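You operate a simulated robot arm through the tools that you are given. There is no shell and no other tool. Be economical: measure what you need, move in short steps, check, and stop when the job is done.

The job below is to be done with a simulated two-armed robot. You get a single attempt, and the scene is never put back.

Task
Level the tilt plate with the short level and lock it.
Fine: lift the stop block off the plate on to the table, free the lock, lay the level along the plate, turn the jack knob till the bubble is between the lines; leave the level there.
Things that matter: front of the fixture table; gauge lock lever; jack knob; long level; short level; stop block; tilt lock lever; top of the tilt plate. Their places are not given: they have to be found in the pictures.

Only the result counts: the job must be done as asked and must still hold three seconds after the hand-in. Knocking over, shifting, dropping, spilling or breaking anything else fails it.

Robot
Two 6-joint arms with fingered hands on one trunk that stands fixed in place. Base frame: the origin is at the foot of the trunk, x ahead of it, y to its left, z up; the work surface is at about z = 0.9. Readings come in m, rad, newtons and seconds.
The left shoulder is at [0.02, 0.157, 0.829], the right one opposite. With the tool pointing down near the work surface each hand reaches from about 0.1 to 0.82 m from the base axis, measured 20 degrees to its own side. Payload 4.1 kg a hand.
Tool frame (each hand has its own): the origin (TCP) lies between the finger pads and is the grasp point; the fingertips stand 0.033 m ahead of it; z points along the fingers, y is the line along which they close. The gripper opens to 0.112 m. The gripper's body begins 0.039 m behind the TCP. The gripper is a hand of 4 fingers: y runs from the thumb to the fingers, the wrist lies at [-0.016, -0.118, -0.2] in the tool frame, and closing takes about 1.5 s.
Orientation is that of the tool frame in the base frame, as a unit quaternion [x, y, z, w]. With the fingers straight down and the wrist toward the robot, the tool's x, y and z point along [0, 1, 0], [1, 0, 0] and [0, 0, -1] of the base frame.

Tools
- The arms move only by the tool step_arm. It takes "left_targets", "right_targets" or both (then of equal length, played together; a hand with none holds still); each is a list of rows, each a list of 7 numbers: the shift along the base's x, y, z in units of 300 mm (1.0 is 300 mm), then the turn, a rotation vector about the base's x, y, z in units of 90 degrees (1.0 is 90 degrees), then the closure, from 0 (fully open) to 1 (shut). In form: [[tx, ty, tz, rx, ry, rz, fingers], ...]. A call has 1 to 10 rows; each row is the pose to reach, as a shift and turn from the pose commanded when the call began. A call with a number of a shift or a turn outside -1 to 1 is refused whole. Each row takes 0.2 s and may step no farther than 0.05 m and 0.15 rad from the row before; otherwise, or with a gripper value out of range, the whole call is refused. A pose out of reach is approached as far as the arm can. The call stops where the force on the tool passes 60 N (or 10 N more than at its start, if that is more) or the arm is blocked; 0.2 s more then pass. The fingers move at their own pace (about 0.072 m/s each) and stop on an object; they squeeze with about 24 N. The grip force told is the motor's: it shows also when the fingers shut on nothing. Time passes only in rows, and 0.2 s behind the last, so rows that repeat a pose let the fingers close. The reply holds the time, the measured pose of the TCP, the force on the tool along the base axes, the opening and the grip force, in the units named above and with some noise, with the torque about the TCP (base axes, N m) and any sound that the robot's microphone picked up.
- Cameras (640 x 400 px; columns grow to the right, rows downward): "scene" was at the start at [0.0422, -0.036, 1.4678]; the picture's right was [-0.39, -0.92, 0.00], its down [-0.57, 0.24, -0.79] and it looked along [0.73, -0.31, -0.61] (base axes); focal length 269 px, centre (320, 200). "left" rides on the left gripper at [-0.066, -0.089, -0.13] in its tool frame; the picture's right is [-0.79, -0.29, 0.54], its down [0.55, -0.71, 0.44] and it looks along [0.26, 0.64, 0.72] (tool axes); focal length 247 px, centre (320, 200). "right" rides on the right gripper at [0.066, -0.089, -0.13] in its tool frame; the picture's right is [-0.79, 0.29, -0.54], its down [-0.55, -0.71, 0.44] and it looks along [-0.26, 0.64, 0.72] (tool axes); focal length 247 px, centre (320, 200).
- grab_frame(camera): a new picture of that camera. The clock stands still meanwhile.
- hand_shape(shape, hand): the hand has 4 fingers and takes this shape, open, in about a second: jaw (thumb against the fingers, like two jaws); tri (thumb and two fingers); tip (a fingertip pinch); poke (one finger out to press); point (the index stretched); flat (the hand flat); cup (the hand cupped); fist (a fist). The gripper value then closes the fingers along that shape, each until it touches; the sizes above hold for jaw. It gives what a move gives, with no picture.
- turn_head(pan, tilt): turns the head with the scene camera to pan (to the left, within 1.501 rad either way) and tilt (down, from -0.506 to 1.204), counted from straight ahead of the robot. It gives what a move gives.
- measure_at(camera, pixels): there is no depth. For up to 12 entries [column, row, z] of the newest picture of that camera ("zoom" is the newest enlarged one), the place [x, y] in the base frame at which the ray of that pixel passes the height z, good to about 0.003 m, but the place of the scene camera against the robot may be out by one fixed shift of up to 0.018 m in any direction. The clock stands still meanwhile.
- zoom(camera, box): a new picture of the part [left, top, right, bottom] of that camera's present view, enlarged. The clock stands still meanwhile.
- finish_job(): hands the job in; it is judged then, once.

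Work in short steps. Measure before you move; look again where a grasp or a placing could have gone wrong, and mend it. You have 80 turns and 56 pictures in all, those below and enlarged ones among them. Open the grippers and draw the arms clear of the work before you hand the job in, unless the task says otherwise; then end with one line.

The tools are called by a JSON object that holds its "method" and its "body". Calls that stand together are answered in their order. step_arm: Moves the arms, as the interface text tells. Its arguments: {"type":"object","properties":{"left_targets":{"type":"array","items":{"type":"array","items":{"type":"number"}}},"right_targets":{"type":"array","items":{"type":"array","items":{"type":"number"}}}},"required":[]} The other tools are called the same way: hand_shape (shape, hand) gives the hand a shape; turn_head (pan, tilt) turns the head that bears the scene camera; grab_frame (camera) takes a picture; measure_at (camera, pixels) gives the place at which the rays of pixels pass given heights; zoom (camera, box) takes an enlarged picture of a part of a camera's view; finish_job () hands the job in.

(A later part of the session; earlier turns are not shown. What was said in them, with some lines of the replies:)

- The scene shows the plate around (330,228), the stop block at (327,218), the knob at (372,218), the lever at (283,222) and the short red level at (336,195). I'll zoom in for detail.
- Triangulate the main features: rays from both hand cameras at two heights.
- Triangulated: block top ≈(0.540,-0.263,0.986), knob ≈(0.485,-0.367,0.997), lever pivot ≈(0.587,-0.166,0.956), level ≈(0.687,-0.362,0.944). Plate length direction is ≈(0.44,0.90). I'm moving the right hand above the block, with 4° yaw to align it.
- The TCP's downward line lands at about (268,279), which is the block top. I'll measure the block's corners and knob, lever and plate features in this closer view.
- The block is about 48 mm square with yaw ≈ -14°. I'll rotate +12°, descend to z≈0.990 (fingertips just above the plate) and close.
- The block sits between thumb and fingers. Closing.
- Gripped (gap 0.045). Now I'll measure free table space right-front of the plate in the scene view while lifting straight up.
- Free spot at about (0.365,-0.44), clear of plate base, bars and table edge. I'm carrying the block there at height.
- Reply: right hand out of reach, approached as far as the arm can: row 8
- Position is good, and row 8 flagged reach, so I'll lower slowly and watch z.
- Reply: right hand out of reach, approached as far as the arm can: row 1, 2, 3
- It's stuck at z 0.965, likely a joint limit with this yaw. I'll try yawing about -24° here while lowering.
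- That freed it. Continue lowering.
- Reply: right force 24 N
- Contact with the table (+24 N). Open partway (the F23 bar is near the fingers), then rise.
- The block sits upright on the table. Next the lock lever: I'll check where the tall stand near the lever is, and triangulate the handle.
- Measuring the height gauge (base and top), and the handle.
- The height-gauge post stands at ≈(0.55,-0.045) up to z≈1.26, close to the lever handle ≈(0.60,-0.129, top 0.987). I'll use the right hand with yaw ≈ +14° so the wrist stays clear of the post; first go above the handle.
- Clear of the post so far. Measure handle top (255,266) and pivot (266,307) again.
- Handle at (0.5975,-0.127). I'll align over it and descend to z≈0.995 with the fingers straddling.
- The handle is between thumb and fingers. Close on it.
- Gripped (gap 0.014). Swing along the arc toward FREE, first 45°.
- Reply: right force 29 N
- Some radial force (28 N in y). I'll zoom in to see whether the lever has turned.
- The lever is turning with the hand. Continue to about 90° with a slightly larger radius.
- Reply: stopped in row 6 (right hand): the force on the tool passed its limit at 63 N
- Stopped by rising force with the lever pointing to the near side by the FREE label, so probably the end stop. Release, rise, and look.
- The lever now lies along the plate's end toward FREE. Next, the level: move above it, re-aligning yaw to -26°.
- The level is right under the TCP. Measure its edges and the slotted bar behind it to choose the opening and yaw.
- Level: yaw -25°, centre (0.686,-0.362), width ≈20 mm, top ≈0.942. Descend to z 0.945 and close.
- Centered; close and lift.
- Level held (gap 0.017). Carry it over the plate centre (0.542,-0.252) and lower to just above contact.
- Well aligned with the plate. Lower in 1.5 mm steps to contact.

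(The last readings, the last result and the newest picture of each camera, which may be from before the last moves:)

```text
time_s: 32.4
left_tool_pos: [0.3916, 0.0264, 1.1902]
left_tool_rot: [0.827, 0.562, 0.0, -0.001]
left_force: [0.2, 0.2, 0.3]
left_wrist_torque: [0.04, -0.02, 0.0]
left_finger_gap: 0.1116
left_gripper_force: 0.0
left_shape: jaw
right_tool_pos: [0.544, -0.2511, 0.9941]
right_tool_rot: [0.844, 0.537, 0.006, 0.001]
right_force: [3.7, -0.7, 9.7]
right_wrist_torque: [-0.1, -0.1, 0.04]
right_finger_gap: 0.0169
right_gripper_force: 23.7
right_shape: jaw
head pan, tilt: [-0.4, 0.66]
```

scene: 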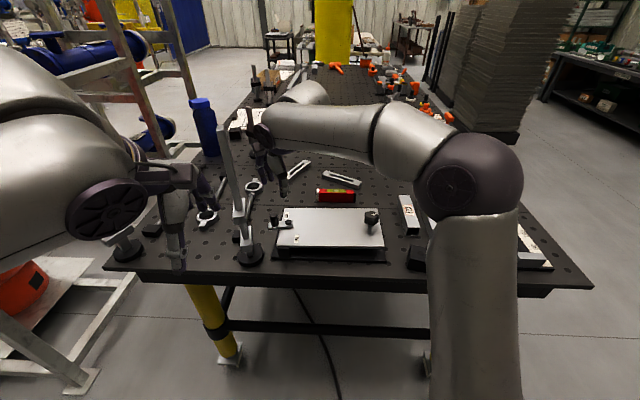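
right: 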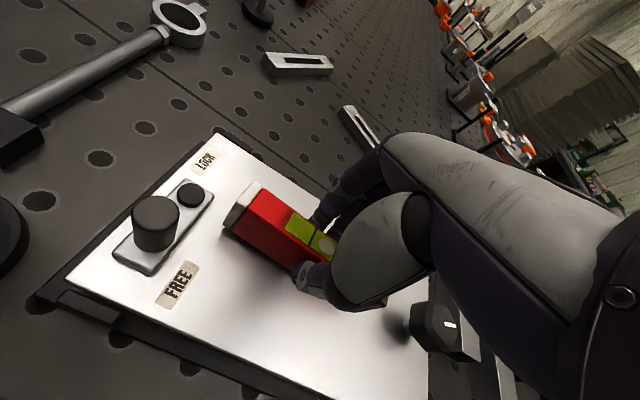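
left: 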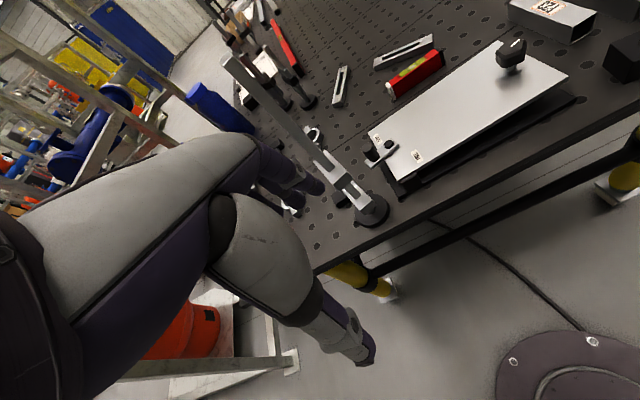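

Contact (+10 N). Open and rise, then move over toward the knob side at height.

{"method": "step_arm", "body": {"right_targets": [[0, 0, 0, 0, 0, 0, 0.4], [0, 0, 0, 0, 0, 0, 0.4], [0, 0, 0, 0, 0, 0, 0.4], [0, 0, 0.08, 0, 0, 0, 0.4], [0, 0, 0.2, 0, 0, 0, 0.4], [0, 0, 0.36, 0, 0, 0, 0.4], [-0.06, -0.1, 0.36, 0, 0, 0, 0.4], [-0.13, -0.25, 0.36, 0, 0, 0, 0.4], [-0.196, -0.387, 0.36, 0, 0, 0, 0.4], [-0.196, -0.387, 0.36, 0, 0, 0, 0.4]]}}

{"method": "grab_frame", "body": {"camera": "right"}}

{"method": "zoom", "body": {"camera": "scene", "box": [270, 190, 400, 270]}}

```text
time_s: 34.5
left_tool_pos: [0.3917, 0.0271, 1.1913]
left_tool_rot: [0.828, 0.561, 0.0, 0.0]
left_force: [-0.1, 0.2, 0.8]
left_wrist_torque: [-0.04, 0.02, 0.0]
left_finger_gap: 0.1115
left_gripper_force: 0.0
left_shape: jaw
right_tool_pos: [0.4836, -0.3668, 1.1027]
right_tool_rot: [0.844, 0.536, 0.006, 0.0]
right_force: [0.3, 0.3, 0.4]
right_wrist_torque: [-0.02, 0.0, 0.05]
right_finger_gap: 0.0668
right_gripper_force: 0.2
right_shape: jaw
head pan, tilt: [-0.4, 0.66]
```

```text
25 pictures are left
```

right: 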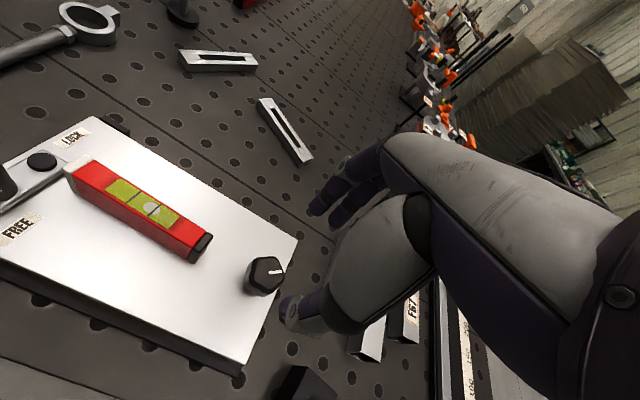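

```text
4.92 times, centred on (335, 230) of scene
```

zoom: 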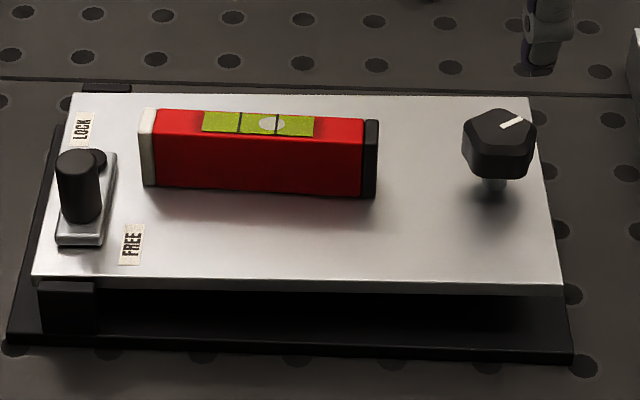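

The level sits flat with the bubble at (271,123), past the right line; lines at 240/277. So the knob end is high. Measure the knob precisely from this view.

{"method": "zoom", "body": {"camera": "right", "box": [60, 140, 320, 380]}}

```text
1.67 times, centred on (190, 260) of right
```

zoom: 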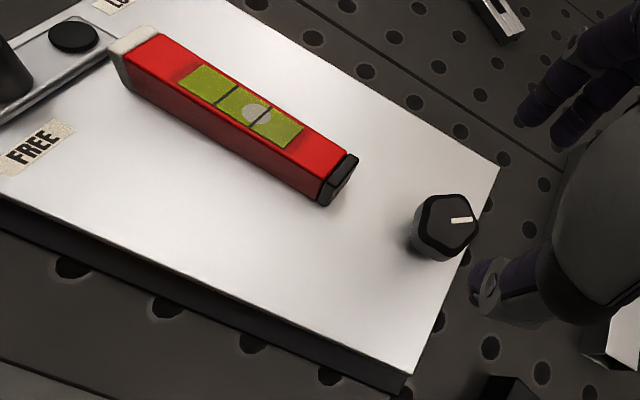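

{"method": "measure_at", "body": {"camera": "zoom", "pixels": [[450, 224, 0.997], [450, 224, 0.99], [428, 196, 0.997], [465, 197, 0.997], [478, 228, 0.997], [447, 258, 0.997], [421, 236, 0.997], [327, 190, 0.99]]}}

```text
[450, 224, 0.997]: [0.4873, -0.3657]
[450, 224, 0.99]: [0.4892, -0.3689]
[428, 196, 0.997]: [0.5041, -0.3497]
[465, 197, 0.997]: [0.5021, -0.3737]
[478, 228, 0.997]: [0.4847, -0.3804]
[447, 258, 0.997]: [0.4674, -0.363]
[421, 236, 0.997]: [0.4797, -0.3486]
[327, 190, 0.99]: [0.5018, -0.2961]
```

Knob centre ≈(0.487,-0.365), diameter ≈36 mm. Pre-rotate -29° and descend around it to z≈1.000.

{"method": "step_arm", "body": {"right_targets": [[0.006, 0.003, 0, 0, 0, -0.08, 0.3], [0.012, 0.006, -0.05, 0, 0, -0.16, 0.3], [0.012, 0.006, -0.1, 0, 0, -0.24, 0.3], [0.012, 0.006, -0.18, 0, 0, -0.32, 0.3], [0.012, 0.006, -0.26, 0, 0, -0.32, 0.3], [0.012, 0.006, -0.32, 0, 0, -0.32, 0.3], [0.012, 0.006, -0.34, 0, 0, -0.32, 0.3], [0.012, 0.006, -0.34, 0, 0, -0.32, 0.3]]}}

{"method": "grab_frame", "body": {"camera": "right"}}

```text
time_s: 36.4
left_tool_pos: [0.3918, 0.0267, 1.1905]
left_tool_rot: [0.828, 0.561, -0.001, 0.0]
left_force: [-0.5, -0.1, 0.0]
left_wrist_torque: [-0.02, 0.02, 0.01]
left_finger_gap: 0.1116
left_gripper_force: 0.0
left_shape: jaw
right_tool_pos: [0.4876, -0.3661, 1.0012]
right_tool_rot: [0.951, 0.309, 0.004, 0.002]
right_force: [0.0, -0.3, -0.3]
right_wrist_torque: [0.01, -0.01, -0.02]
right_finger_gap: 0.078
right_gripper_force: 0.1
right_shape: jaw
head pan, tilt: [-0.4, 0.66]
```

```text
22 pictures are left
```

right: 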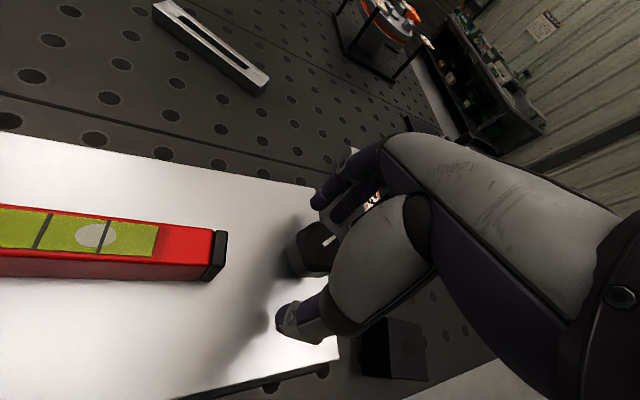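

The knob is between the fingers, and this view also shows the bubble. Close and turn CCW ~27° as a test.

{"method": "step_arm", "body": {"right_targets": [[0, 0, 0, 0, 0, 0, 1], [0, 0, 0, 0, 0, 0, 1], [0, 0, 0, 0, 0, 0, 1], [0, 0, 0, 0, 0, 0, 1], [0, 0, 0, 0, 0, 0, 1], [0, 0, 0, 0, 0, 0.06, 1], [0, 0, 0, 0, 0, 0.12, 1], [0, 0, 0, 0, 0, 0.18, 1], [0, 0, 0, 0, 0, 0.24, 1], [0, 0, 0, 0, 0, 0.3, 1]]}}

{"method": "grab_frame", "body": {"camera": "right"}}

```text
time_s: 38.5
left_tool_pos: [0.3913, 0.0256, 1.1908]
left_tool_rot: [0.828, 0.561, 0.001, 0.0]
left_force: [-0.3, -0.4, -0.1]
left_wrist_torque: [0.02, 0.02, 0.0]
left_finger_gap: 0.1117
left_gripper_force: 0.0
left_shape: jaw
right_tool_pos: [0.4859, -0.3665, 0.9977]
right_tool_rot: [0.853, 0.522, 0.004, 0.0]
right_force: [-3.4, -5.7, -14.1]
right_wrist_torque: [-0.14, 0.05, -0.11]
right_finger_gap: 0.0302
right_gripper_force: 23.7
right_shape: jaw
head pan, tilt: [-0.4, 0.66]
```

```text
21 pictures are left
```

right: 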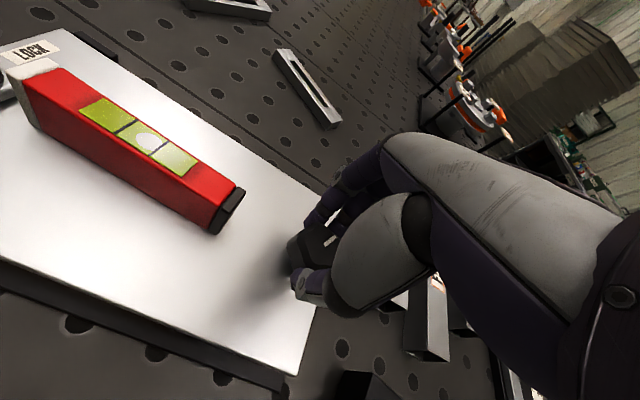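

Zoom on the vial to see the change.

{"method": "zoom", "body": {"camera": "right", "box": [60, 70, 220, 200]}}

```text
3.08 times, centred on (140, 135) of right
```

zoom: 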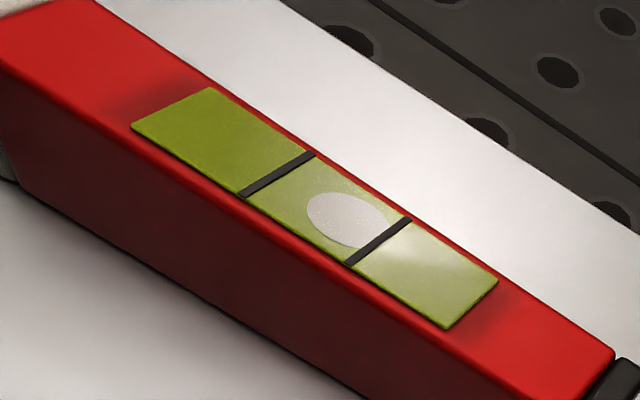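

The bubble moved inward (fraction ≈0.68 of the gap; was ≈0.8), so CCW is right. Turn ~22° more, easing down 2 mm.

{"method": "step_arm", "body": {"right_targets": [[0, 0, -0.004, 0, 0, 0.05, 1], [0, 0, -0.006, 0, 0, 0.1, 1], [0, 0, -0.006, 0, 0, 0.15, 1], [0, 0, -0.006, 0, 0, 0.2, 1], [0, 0, -0.006, 0, 0, 0.25, 1], [0, 0, -0.006, 0, 0, 0.25, 1]]}}

{"method": "zoom", "body": {"camera": "right", "box": [60, 30, 260, 200]}}

```text
time_s: 40.0
left_tool_pos: [0.3918, 0.0269, 1.1901]
left_tool_rot: [0.827, 0.562, 0.0, 0.0]
left_force: [-0.7, 0.0, 0.9]
left_wrist_torque: [-0.01, -0.02, -0.03]
left_finger_gap: 0.1118
left_gripper_force: 0.1
left_shape: jaw
right_tool_pos: [0.4859, -0.3658, 0.9967]
right_tool_rot: [0.734, 0.679, 0.005, -0.001]
right_force: [-5.2, -8.1, -18.2]
right_wrist_torque: [-0.17, 0.05, -0.1]
right_finger_gap: 0.0278
right_gripper_force: 24.3
right_shape: jaw
head pan, tilt: [-0.4, 0.66]
```

```text
2.35 times, centred on (160, 115) of right
```

zoom: 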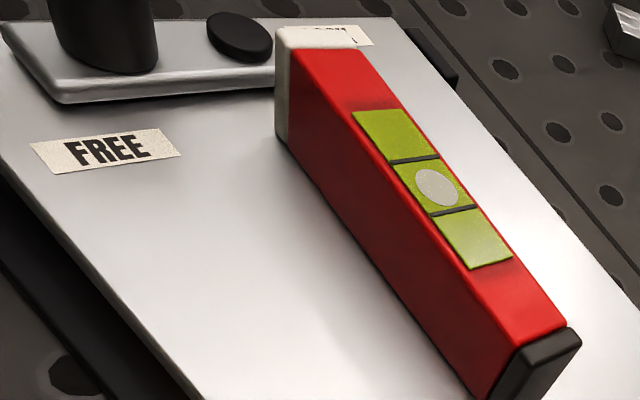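

Bubble ≈0.57 of the gap. The hand is pulling up with 18 N, which may bias it, so release and look.

{"method": "step_arm", "body": {"right_targets": [[0, 0, 0, 0, 0, 0, 0.3], [0, 0, 0, 0, 0, 0, 0.3], [0, 0, 0, 0, 0, 0, 0.3], [0, 0, 0, 0, 0, 0, 0.3]]}}

{"method": "zoom", "body": {"camera": "right", "box": [140, 50, 240, 150]}}

{"method": "zoom", "body": {"camera": "scene", "box": [300, 200, 350, 235]}}

```text
time_s: 41.0
left_tool_pos: [0.3925, 0.027, 1.1896]
left_tool_rot: [0.828, 0.561, 0.0, 0.0]
left_force: [0.0, -0.1, 0.7]
left_wrist_torque: [-0.02, 0.01, 0.02]
left_finger_gap: 0.1119
left_gripper_force: 0.0
left_shape: jaw
right_tool_pos: [0.4878, -0.3651, 0.9981]
right_tool_rot: [0.734, 0.679, 0.006, 0.0]
right_force: [-0.2, 0.4, 0.3]
right_wrist_torque: [0.0, 0.02, -0.02]
right_finger_gap: 0.0779
right_gripper_force: 0.0
right_shape: jaw
head pan, tilt: [-0.4, 0.66]
```

```text
4.00 times, centred on (190, 100) of right
```

zoom: 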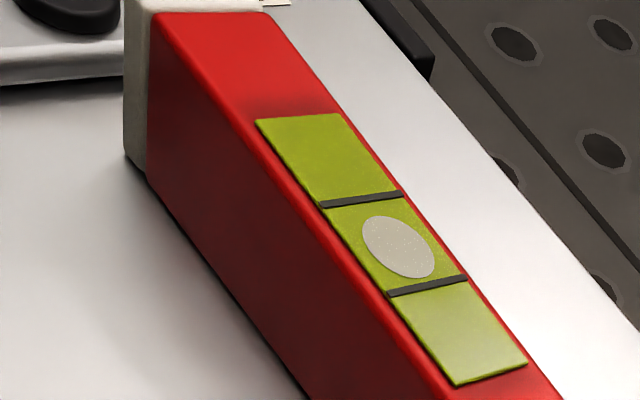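

```text
11.43 times, centred on (325, 218) of scene
```

zoom: 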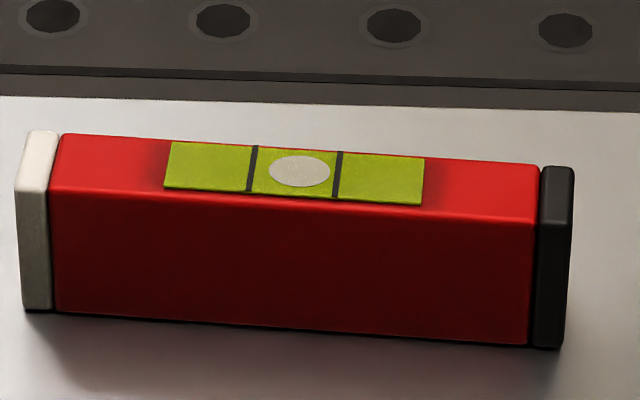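

Bubble lies between the lines (269–330 vs 252/338), slightly to the right. Fine-tune ~10° CCW: back off open, regrip, turn.

{"method": "step_arm", "body": {"right_targets": [[0, 0, 0, 0, 0, -0.08, 0.3], [0, 0, -0.002, 0, 0, -0.15, 0.3], [0, 0, -0.002, 0, 0, -0.15, 1], [0, 0, -0.002, 0, 0, -0.15, 1], [0, 0, -0.002, 0, 0, -0.15, 1], [0, 0, -0.002, 0, 0, -0.15, 1], [0, 0, -0.002, 0, 0, -0.15, 1], [0, 0, -0.002, 0, 0, -0.09, 1], [0, 0, -0.002, 0, 0, -0.04, 1], [0, 0, -0.002, 0, 0, -0.04, 1]]}}

{"method": "zoom", "body": {"camera": "scene", "box": [300, 200, 350, 235]}}

```text
time_s: 43.1
left_tool_pos: [0.391, 0.0277, 1.1908]
left_tool_rot: [0.828, 0.561, 0.0, -0.001]
left_force: [0.2, -1.0, 0.3]
left_wrist_torque: [0.0, 0.03, 0.0]
left_finger_gap: 0.1117
left_gripper_force: 0.0
left_shape: jaw
right_tool_pos: [0.4872, -0.3657, 0.9973]
right_tool_rot: [0.755, 0.656, 0.005, -0.001]
right_force: [-6.6, -1.2, -4.8]
right_wrist_torque: [-0.01, 0.19, -0.08]
right_finger_gap: 0.03
right_gripper_force: 24.0
right_shape: jaw
head pan, tilt: [-0.4, 0.66]
```

```text
11.43 times, centred on (325, 218) of scene
```

zoom: 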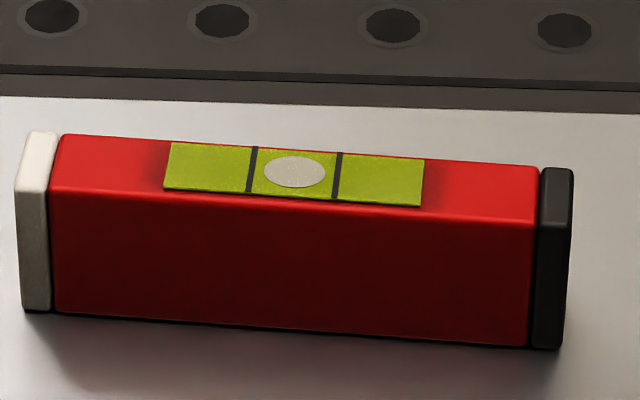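

The bubble is centred (264–326 between 252/338). Release and rise, then check.

{"method": "step_arm", "body": {"right_targets": [[0, 0, 0, 0, 0, 0, 0.3], [0, 0, 0, 0, 0, 0, 0.3], [0, 0, 0, 0, 0, 0, 0.3], [0, 0, 0.08, 0, 0, 0, 0.3], [0, 0, 0.2, 0, 0, 0, 0.3], [0, 0, 0.35, 0, 0, 0, 0.3], [0, 0, 0.4, 0, 0, 0, 0.3]]}}

{"method": "zoom", "body": {"camera": "scene", "box": [270, 195, 370, 265]}}

```text
time_s: 44.8
left_tool_pos: [0.3915, 0.0261, 1.1901]
left_tool_rot: [0.828, 0.561, 0.0, 0.0]
left_force: [0.6, -0.2, -0.2]
left_wrist_torque: [-0.03, -0.01, -0.02]
left_finger_gap: 0.1118
left_gripper_force: 0.1
left_shape: jaw
right_tool_pos: [0.4865, -0.3612, 1.1177]
right_tool_rot: [0.755, 0.655, 0.005, -0.001]
right_force: [0.4, 0.4, -0.3]
right_wrist_torque: [-0.03, -0.02, 0.02]
right_finger_gap: 0.0782
right_gripper_force: 0.0
right_shape: jaw
head pan, tilt: [-0.4, 0.66]
```

```text
5.71 times, centred on (320, 230) of scene
```

zoom: 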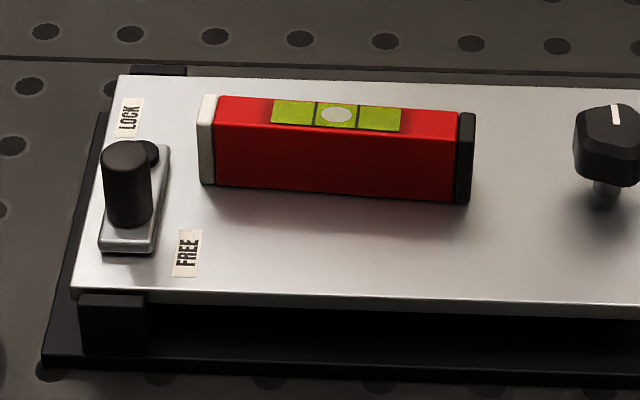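

Bubble stays centred after release. Now go above the lever handle (≈(0.551,-0.148)) to lock it, yaw +22°.

{"method": "step_arm", "body": {"right_targets": [[0.04, 0.13, 0, 0, 0, 0.05, 0.4], [0.08, 0.26, 0, 0, 0, 0.1, 0.4], [0.12, 0.4, 0, 0, 0, 0.15, 0.4], [0.17, 0.55, 0, 0, 0, 0.2, 0.4], [0.215, 0.7, 0, 0, 0, 0.25, 0.4], [0.215, 0.7, 0, 0, 0, 0.25, 0.4]]}}

{"method": "zoom", "body": {"camera": "right", "box": [160, 200, 360, 400]}}

```text
time_s: 46.1
left_tool_pos: [0.3918, 0.0268, 1.1886]
left_tool_rot: [0.828, 0.561, 0.0, 0.0]
left_force: [-0.7, 0.5, 0.1]
left_wrist_torque: [0.02, -0.03, 0.0]
left_finger_gap: 0.1115
left_gripper_force: 0.1
left_shape: jaw
right_tool_pos: [0.5504, -0.154, 1.1177]
right_tool_rot: [0.613, 0.79, 0.004, -0.001]
right_force: [-0.2, -1.0, -1.2]
right_wrist_torque: [0.0, 0.01, 0.0]
right_finger_gap: 0.0676
right_gripper_force: 0.1
right_shape: jaw
head pan, tilt: [-0.4, 0.66]
```

```text
2.00 times, centred on (260, 300) of right
```

zoom: 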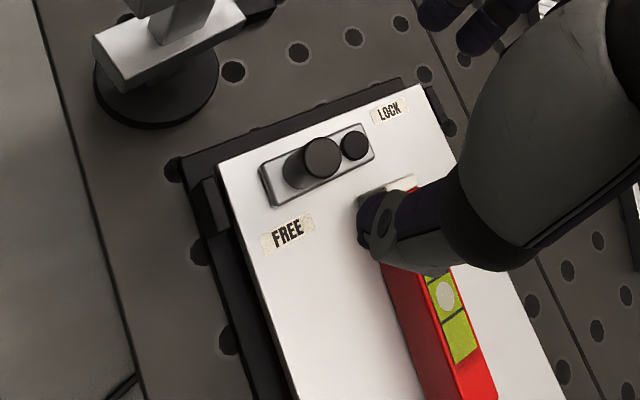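

Measure the handle, pivot and level end.

{"method": "measure_at", "body": {"camera": "zoom", "pixels": [[322, 157, 0.987], [355, 145, 0.956], [360, 198, 0.99], [415, 180, 0.99], [298, 178, 0.957], [263, 165, 0.955], [275, 204, 0.955]]}}

```text
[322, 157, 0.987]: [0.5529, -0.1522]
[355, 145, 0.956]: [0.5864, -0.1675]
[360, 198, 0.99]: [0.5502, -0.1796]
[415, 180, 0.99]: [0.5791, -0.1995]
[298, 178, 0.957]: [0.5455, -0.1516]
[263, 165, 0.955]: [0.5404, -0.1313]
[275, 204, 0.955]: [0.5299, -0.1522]
```

Handle at ≈(0.552,-0.151), with adequate clearance to the level end (≈(0.561,-0.190)). Descend and check before gripping.

{"method": "step_arm", "body": {"right_targets": [[0.005, 0.01, -0.1, 0, 0, 0, 0.42], [0.005, 0.01, -0.2, 0, 0, 0, 0.42], [0.005, 0.01, -0.3, 0, 0, 0, 0.42], [0.005, 0.01, -0.37, 0, 0, 0, 0.42], [0.005, 0.01, -0.407, 0, 0, 0, 0.42], [0.005, 0.01, -0.407, 0, 0, 0, 0.42]]}}

{"method": "zoom", "body": {"camera": "right", "box": [200, 180, 400, 380]}}

```text
time_s: 47.5
left_tool_pos: [0.3913, 0.0265, 1.1915]
left_tool_rot: [0.827, 0.562, 0.0, 0.0]
left_force: [-0.6, 0.2, 0.8]
left_wrist_torque: [-0.01, 0.0, 0.0]
left_finger_gap: 0.1116
left_gripper_force: 0.1
left_shape: jaw
right_tool_pos: [0.5549, -0.1523, 0.9948]
right_tool_rot: [0.613, 0.79, 0.006, -0.001]
right_force: [-0.5, -0.3, 0.6]
right_wrist_torque: [-0.01, -0.07, 0.01]
right_finger_gap: 0.0653
right_gripper_force: 0.1
right_shape: jaw
head pan, tilt: [-0.4, 0.66]
```

```text
2.00 times, centred on (300, 280) of right
```

zoom: 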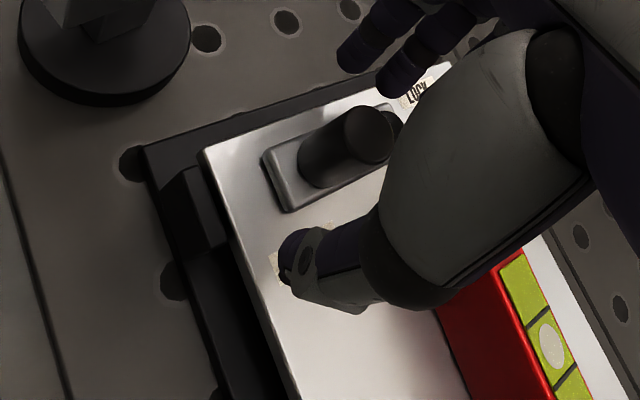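

Handle is between thumb and fingers. Close.

{"method": "step_arm", "body": {"right_targets": [[0, 0.003, 0, 0, 0, 0, 1], [0, 0.003, 0, 0, 0, 0, 1], [0, 0.003, 0, 0, 0, 0, 1], [0, 0.003, 0, 0, 0, 0, 1], [0, 0.003, 0, 0, 0, 0, 1], [0, 0.003, 0, 0, 0, 0, 1]]}}

```text
time_s: 49.0
left_tool_pos: [0.391, 0.026, 1.1909]
left_tool_rot: [0.827, 0.562, 0.001, 0.001]
left_force: [0.4, 0.1, 0.5]
left_wrist_torque: [0.01, -0.01, -0.05]
left_finger_gap: 0.1116
left_gripper_force: 0.1
left_shape: jaw
right_tool_pos: [0.5541, -0.1504, 0.9959]
right_tool_rot: [0.613, 0.79, 0.004, -0.002]
right_force: [-3.8, 0.1, -1.8]
right_wrist_torque: [0.03, 0.08, -0.02]
right_finger_gap: 0.0137
right_gripper_force: 24.0
right_shape: jaw
head pan, tilt: [-0.4, 0.66]
```

Swing back along the arc, first ~60°.

{"method": "step_arm", "body": {"right_targets": [[0.009, 0.015, 0, 0, 0, 0, 1], [0.019, 0.029, 0, 0, 0, 0, 1], [0.032, 0.042, 0, 0, 0, 0, 1], [0.045, 0.052, 0, 0, 0, 0, 1], [0.061, 0.061, 0, 0, 0, 0, 1], [0.077, 0.068, 0, 0, 0, 0, 1], [0.094, 0.073, 0, 0, 0, 0, 1], [0.111, 0.076, 0, 0, 0, 0, 1]]}}

```text
time_s: 50.8
left_tool_pos: [0.3915, 0.0244, 1.1901]
left_tool_rot: [0.828, 0.561, 0.0, 0.0]
left_force: [0.5, -0.2, 0.3]
left_wrist_torque: [-0.01, 0.03, 0.02]
left_finger_gap: 0.112
left_gripper_force: 0.0
left_shape: jaw
right_tool_pos: [0.5875, -0.1314, 0.9926]
right_tool_rot: [0.615, 0.789, 0.002, -0.002]
right_force: [-6.4, -26.4, -4.1]
right_wrist_torque: [-0.54, 0.14, -0.11]
right_finger_gap: 0.0125
right_gripper_force: 24.0
right_shape: jaw
head pan, tilt: [-0.4, 0.66]
```

Moving well; outward pull -26 N, so trim y and continue to the lock stop.

{"method": "step_arm", "body": {"right_targets": [[0.012, -0.008, 0, 0, 0, 0, 1], [0.024, -0.01, 0, 0, 0, 0, 1], [0.034, -0.014, 0, 0, 0, 0, 1], [0.046, -0.019, 0, 0, 0, 0, 1], [0.058, -0.024, 0, 0, 0, 0, 1], [0.068, -0.029, 0, 0, 0, 0, 1], [0.076, -0.033, 0, 0, 0, 0, 1]]}}

{"method": "zoom", "body": {"camera": "right", "box": [180, 180, 380, 380]}}

```text
time_s: 52.4
left_tool_pos: [0.3896, 0.0272, 1.1909]
left_tool_rot: [0.827, 0.562, 0.0, 0.001]
left_force: [-0.9, -0.2, 0.0]
left_wrist_torque: [0.03, 0.01, -0.01]
left_finger_gap: 0.1118
left_gripper_force: 0.1
left_shape: jaw
right_tool_pos: [0.6092, -0.1355, 0.9959]
right_tool_rot: [0.612, 0.791, 0.007, -0.002]
right_force: [-29.6, 21.2, 1.4]
right_wrist_torque: [0.45, 0.71, 0.0]
right_finger_gap: 0.014
right_gripper_force: 23.7
right_shape: jaw
head pan, tilt: [-0.4, 0.66]
```

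```text
2.00 times, centred on (280, 280) of right
```

zoom: 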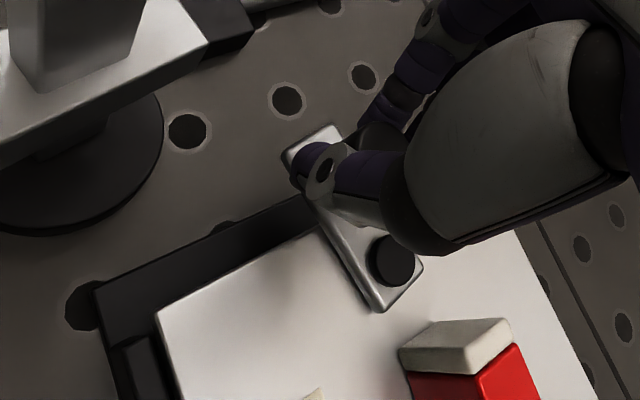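

The reaction (-30,+21 N) opposes the swing, so the lever is at its lock stop. Release, rise and inspect.

{"method": "step_arm", "body": {"right_targets": [[-0.01, 0.007, 0, 0, 0, 0, 0.4], [-0.01, 0.007, 0, 0, 0, 0, 0.4], [-0.01, 0.007, 0, 0, 0, 0, 0.4], [-0.01, 0.007, 0.1, 0, 0, 0, 0.4], [-0.01, 0.007, 0.2, 0, 0, 0, 0.4], [-0.01, 0.007, 0.35, 0, 0, 0, 0.4], [-0.06, -0.1, 0.42, 0, 0, -0.05, 0.4], [-0.12, -0.25, 0.42, 0, 0, -0.1, 0.4], [-0.2, -0.4, 0.42, 0, 0, -0.15, 0.4], [-0.2, -0.4, 0.42, 0, 0, -0.2, 0.2]]}}

{"method": "zoom", "body": {"camera": "scene", "box": [270, 195, 400, 270]}}

{"method": "zoom", "body": {"camera": "scene", "box": [300, 200, 350, 235]}}

```text
refused: row 9 steps farther than a row can; nothing moved
```

```text
4.92 times, centred on (335, 232) of scene
```

zoom: 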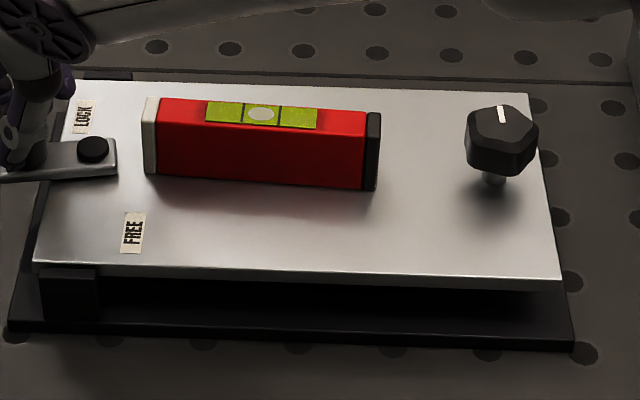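

```text
11.43 times, centred on (325, 218) of scene
```

zoom: 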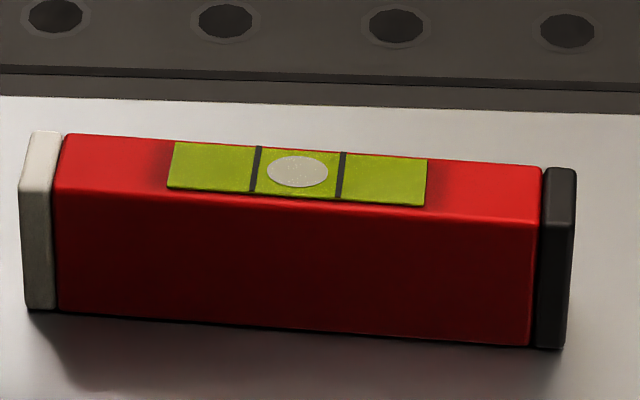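

The move was refused for step size; the bubble is still centred. Redo it with smaller steps.

{"method": "step_arm", "body": {"right_targets": [[-0.01, 0.007, 0, 0, 0, 0, 0.4], [-0.01, 0.007, 0, 0, 0, 0, 0.4], [-0.01, 0.007, 0, 0, 0, 0, 0.4], [-0.01, 0.007, 0.1, 0, 0, 0, 0.4], [-0.01, 0.007, 0.22, 0, 0, 0, 0.4], [-0.01, 0.007, 0.35, 0, 0, 0, 0.4], [-0.06, -0.1, 0.42, 0, 0, -0.05, 0.4], [-0.11, -0.23, 0.42, 0, 0, -0.1, 0.4], [-0.16, -0.36, 0.42, 0, 0, -0.15, 0.4], [-0.21, -0.48, 0.42, 0, 0, -0.2, 0.2]]}}

{"method": "zoom", "body": {"camera": "scene", "box": [270, 195, 400, 270]}}

{"method": "grab_frame", "body": {"camera": "right"}}

```text
time_s: 54.5
left_tool_pos: [0.3921, 0.0273, 1.19]
left_tool_rot: [0.828, 0.561, 0.001, 0.001]
left_force: [0.1, 1.7, 0.0]
left_wrist_torque: [-0.01, 0.0, 0.01]
left_finger_gap: 0.1113
left_gripper_force: 0.1
left_shape: jaw
right_tool_pos: [0.5441, -0.2806, 1.1213]
right_tool_rot: [0.73, 0.684, 0.005, 0.0]
right_force: [-0.3, 0.8, -0.9]
right_wrist_torque: [-0.03, 0.04, 0.0]
right_finger_gap: 0.0891
right_gripper_force: 0.1
right_shape: jaw
head pan, tilt: [-0.4, 0.66]
```

```text
4.92 times, centred on (335, 232) of scene
```

zoom: 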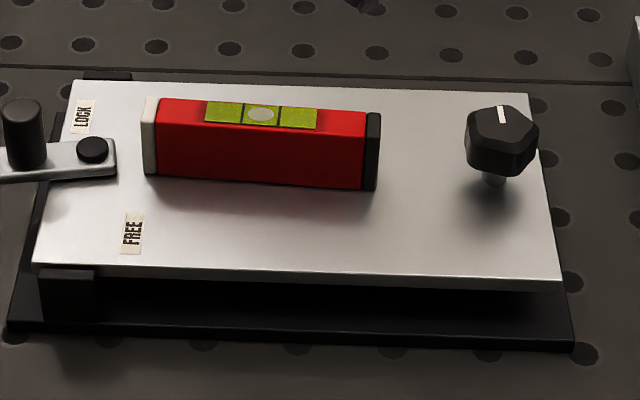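

```text
8 pictures are left
```

right: 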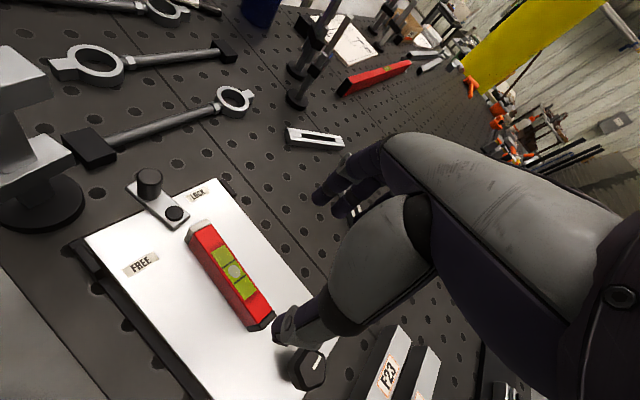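

Lever is back at its original lock angle and the bubble centred. Retreat the right arm to its start area, open.

{"method": "step_arm", "body": {"right_targets": [[0, 0, 0.1, 0, 0, -0.03, 0], [-0.09, -0.1, 0.2, 0, 0, -0.06, 0], [-0.18, -0.2, 0.213, 0, 0, -0.09, 0], [-0.27, -0.3, 0.213, 0, 0, -0.12, 0], [-0.36, -0.4, 0.213, 0, 0, -0.15, 0], [-0.44, -0.49, 0.213, 0, 0, -0.18, 0], [-0.5, -0.56, 0.213, 0, 0, -0.19, 0], [-0.5, -0.56, 0.213, 0, 0, -0.19, 0]]}}

{"method": "zoom", "body": {"camera": "scene", "box": [300, 200, 350, 235]}}

{"method": "grab_frame", "body": {"camera": "scene"}}

```text
refused: row 2 steps farther than a row can; nothing moved
```

```text
11.43 times, centred on (325, 218) of scene
```

zoom: 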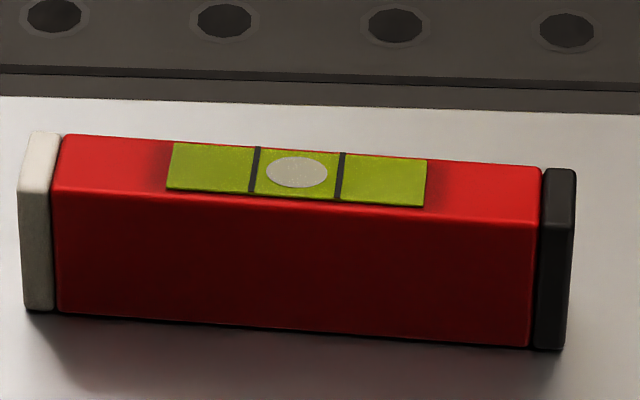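

```text
6 pictures are left
```

scene: 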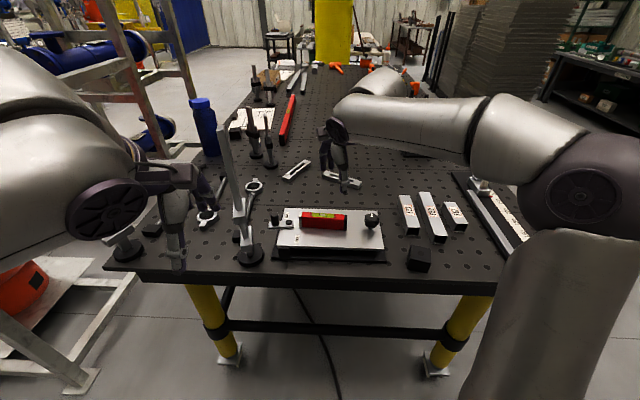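

Bubble is centred (266–328 between 255/341). The move was refused for one long step, so retreat with smaller ones.

{"method": "step_arm", "body": {"right_targets": [[0, 0, 0.1, 0, 0, -0.03, 0], [-0.06, -0.07, 0.2, 0, 0, -0.06, 0], [-0.15, -0.17, 0.213, 0, 0, -0.09, 0], [-0.24, -0.27, 0.213, 0, 0, -0.12, 0], [-0.33, -0.37, 0.213, 0, 0, -0.15, 0], [-0.42, -0.47, 0.213, 0, 0, -0.18, 0], [-0.5, -0.56, 0.213, 0, 0, -0.19, 0], [-0.5, -0.56, 0.213, 0, 0, -0.19, 0]]}}

{"method": "grab_frame", "body": {"camera": "scene"}}

{"method": "zoom", "body": {"camera": "scene", "box": [250, 180, 410, 280]}}

```text
time_s: 56.4
left_tool_pos: [0.3928, 0.0268, 1.1898]
left_tool_rot: [0.827, 0.562, 0.0, 0.0]
left_force: [-0.5, 0.5, 0.3]
left_wrist_torque: [0.01, 0.0, 0.01]
left_finger_gap: 0.1117
left_gripper_force: 0.1
left_shape: jaw
right_tool_pos: [0.3948, -0.4517, 1.1867]
right_tool_rot: [0.823, 0.568, 0.006, 0.001]
right_force: [0.2, -1.0, 0.8]
right_wrist_torque: [0.02, 0.03, 0.0]
right_finger_gap: 0.1116
right_gripper_force: 0.1
right_shape: jaw
head pan, tilt: [-0.4, 0.66]
```

```text
5 pictures are left
```

scene: 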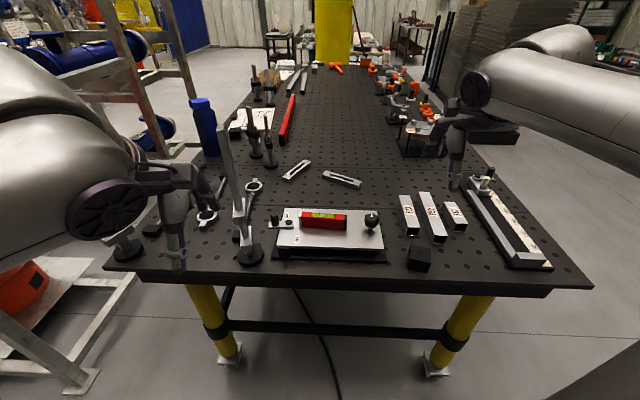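

```text
4.00 times, centred on (330, 230) of scene
```

zoom: 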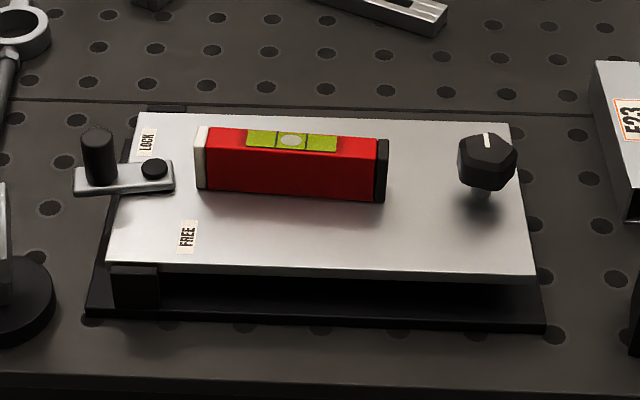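

Everything is in place: block on the table, level on the plate with the bubble centred, lever at lock, arms clear. Hand in.

{"method": "finish_job", "body": {}}

```text
The job is handed in.
```

The tilt plate is level and locked: the short level is lying along it with the bubble centred between the lines, and the stop block is on the table front-right of the plate.
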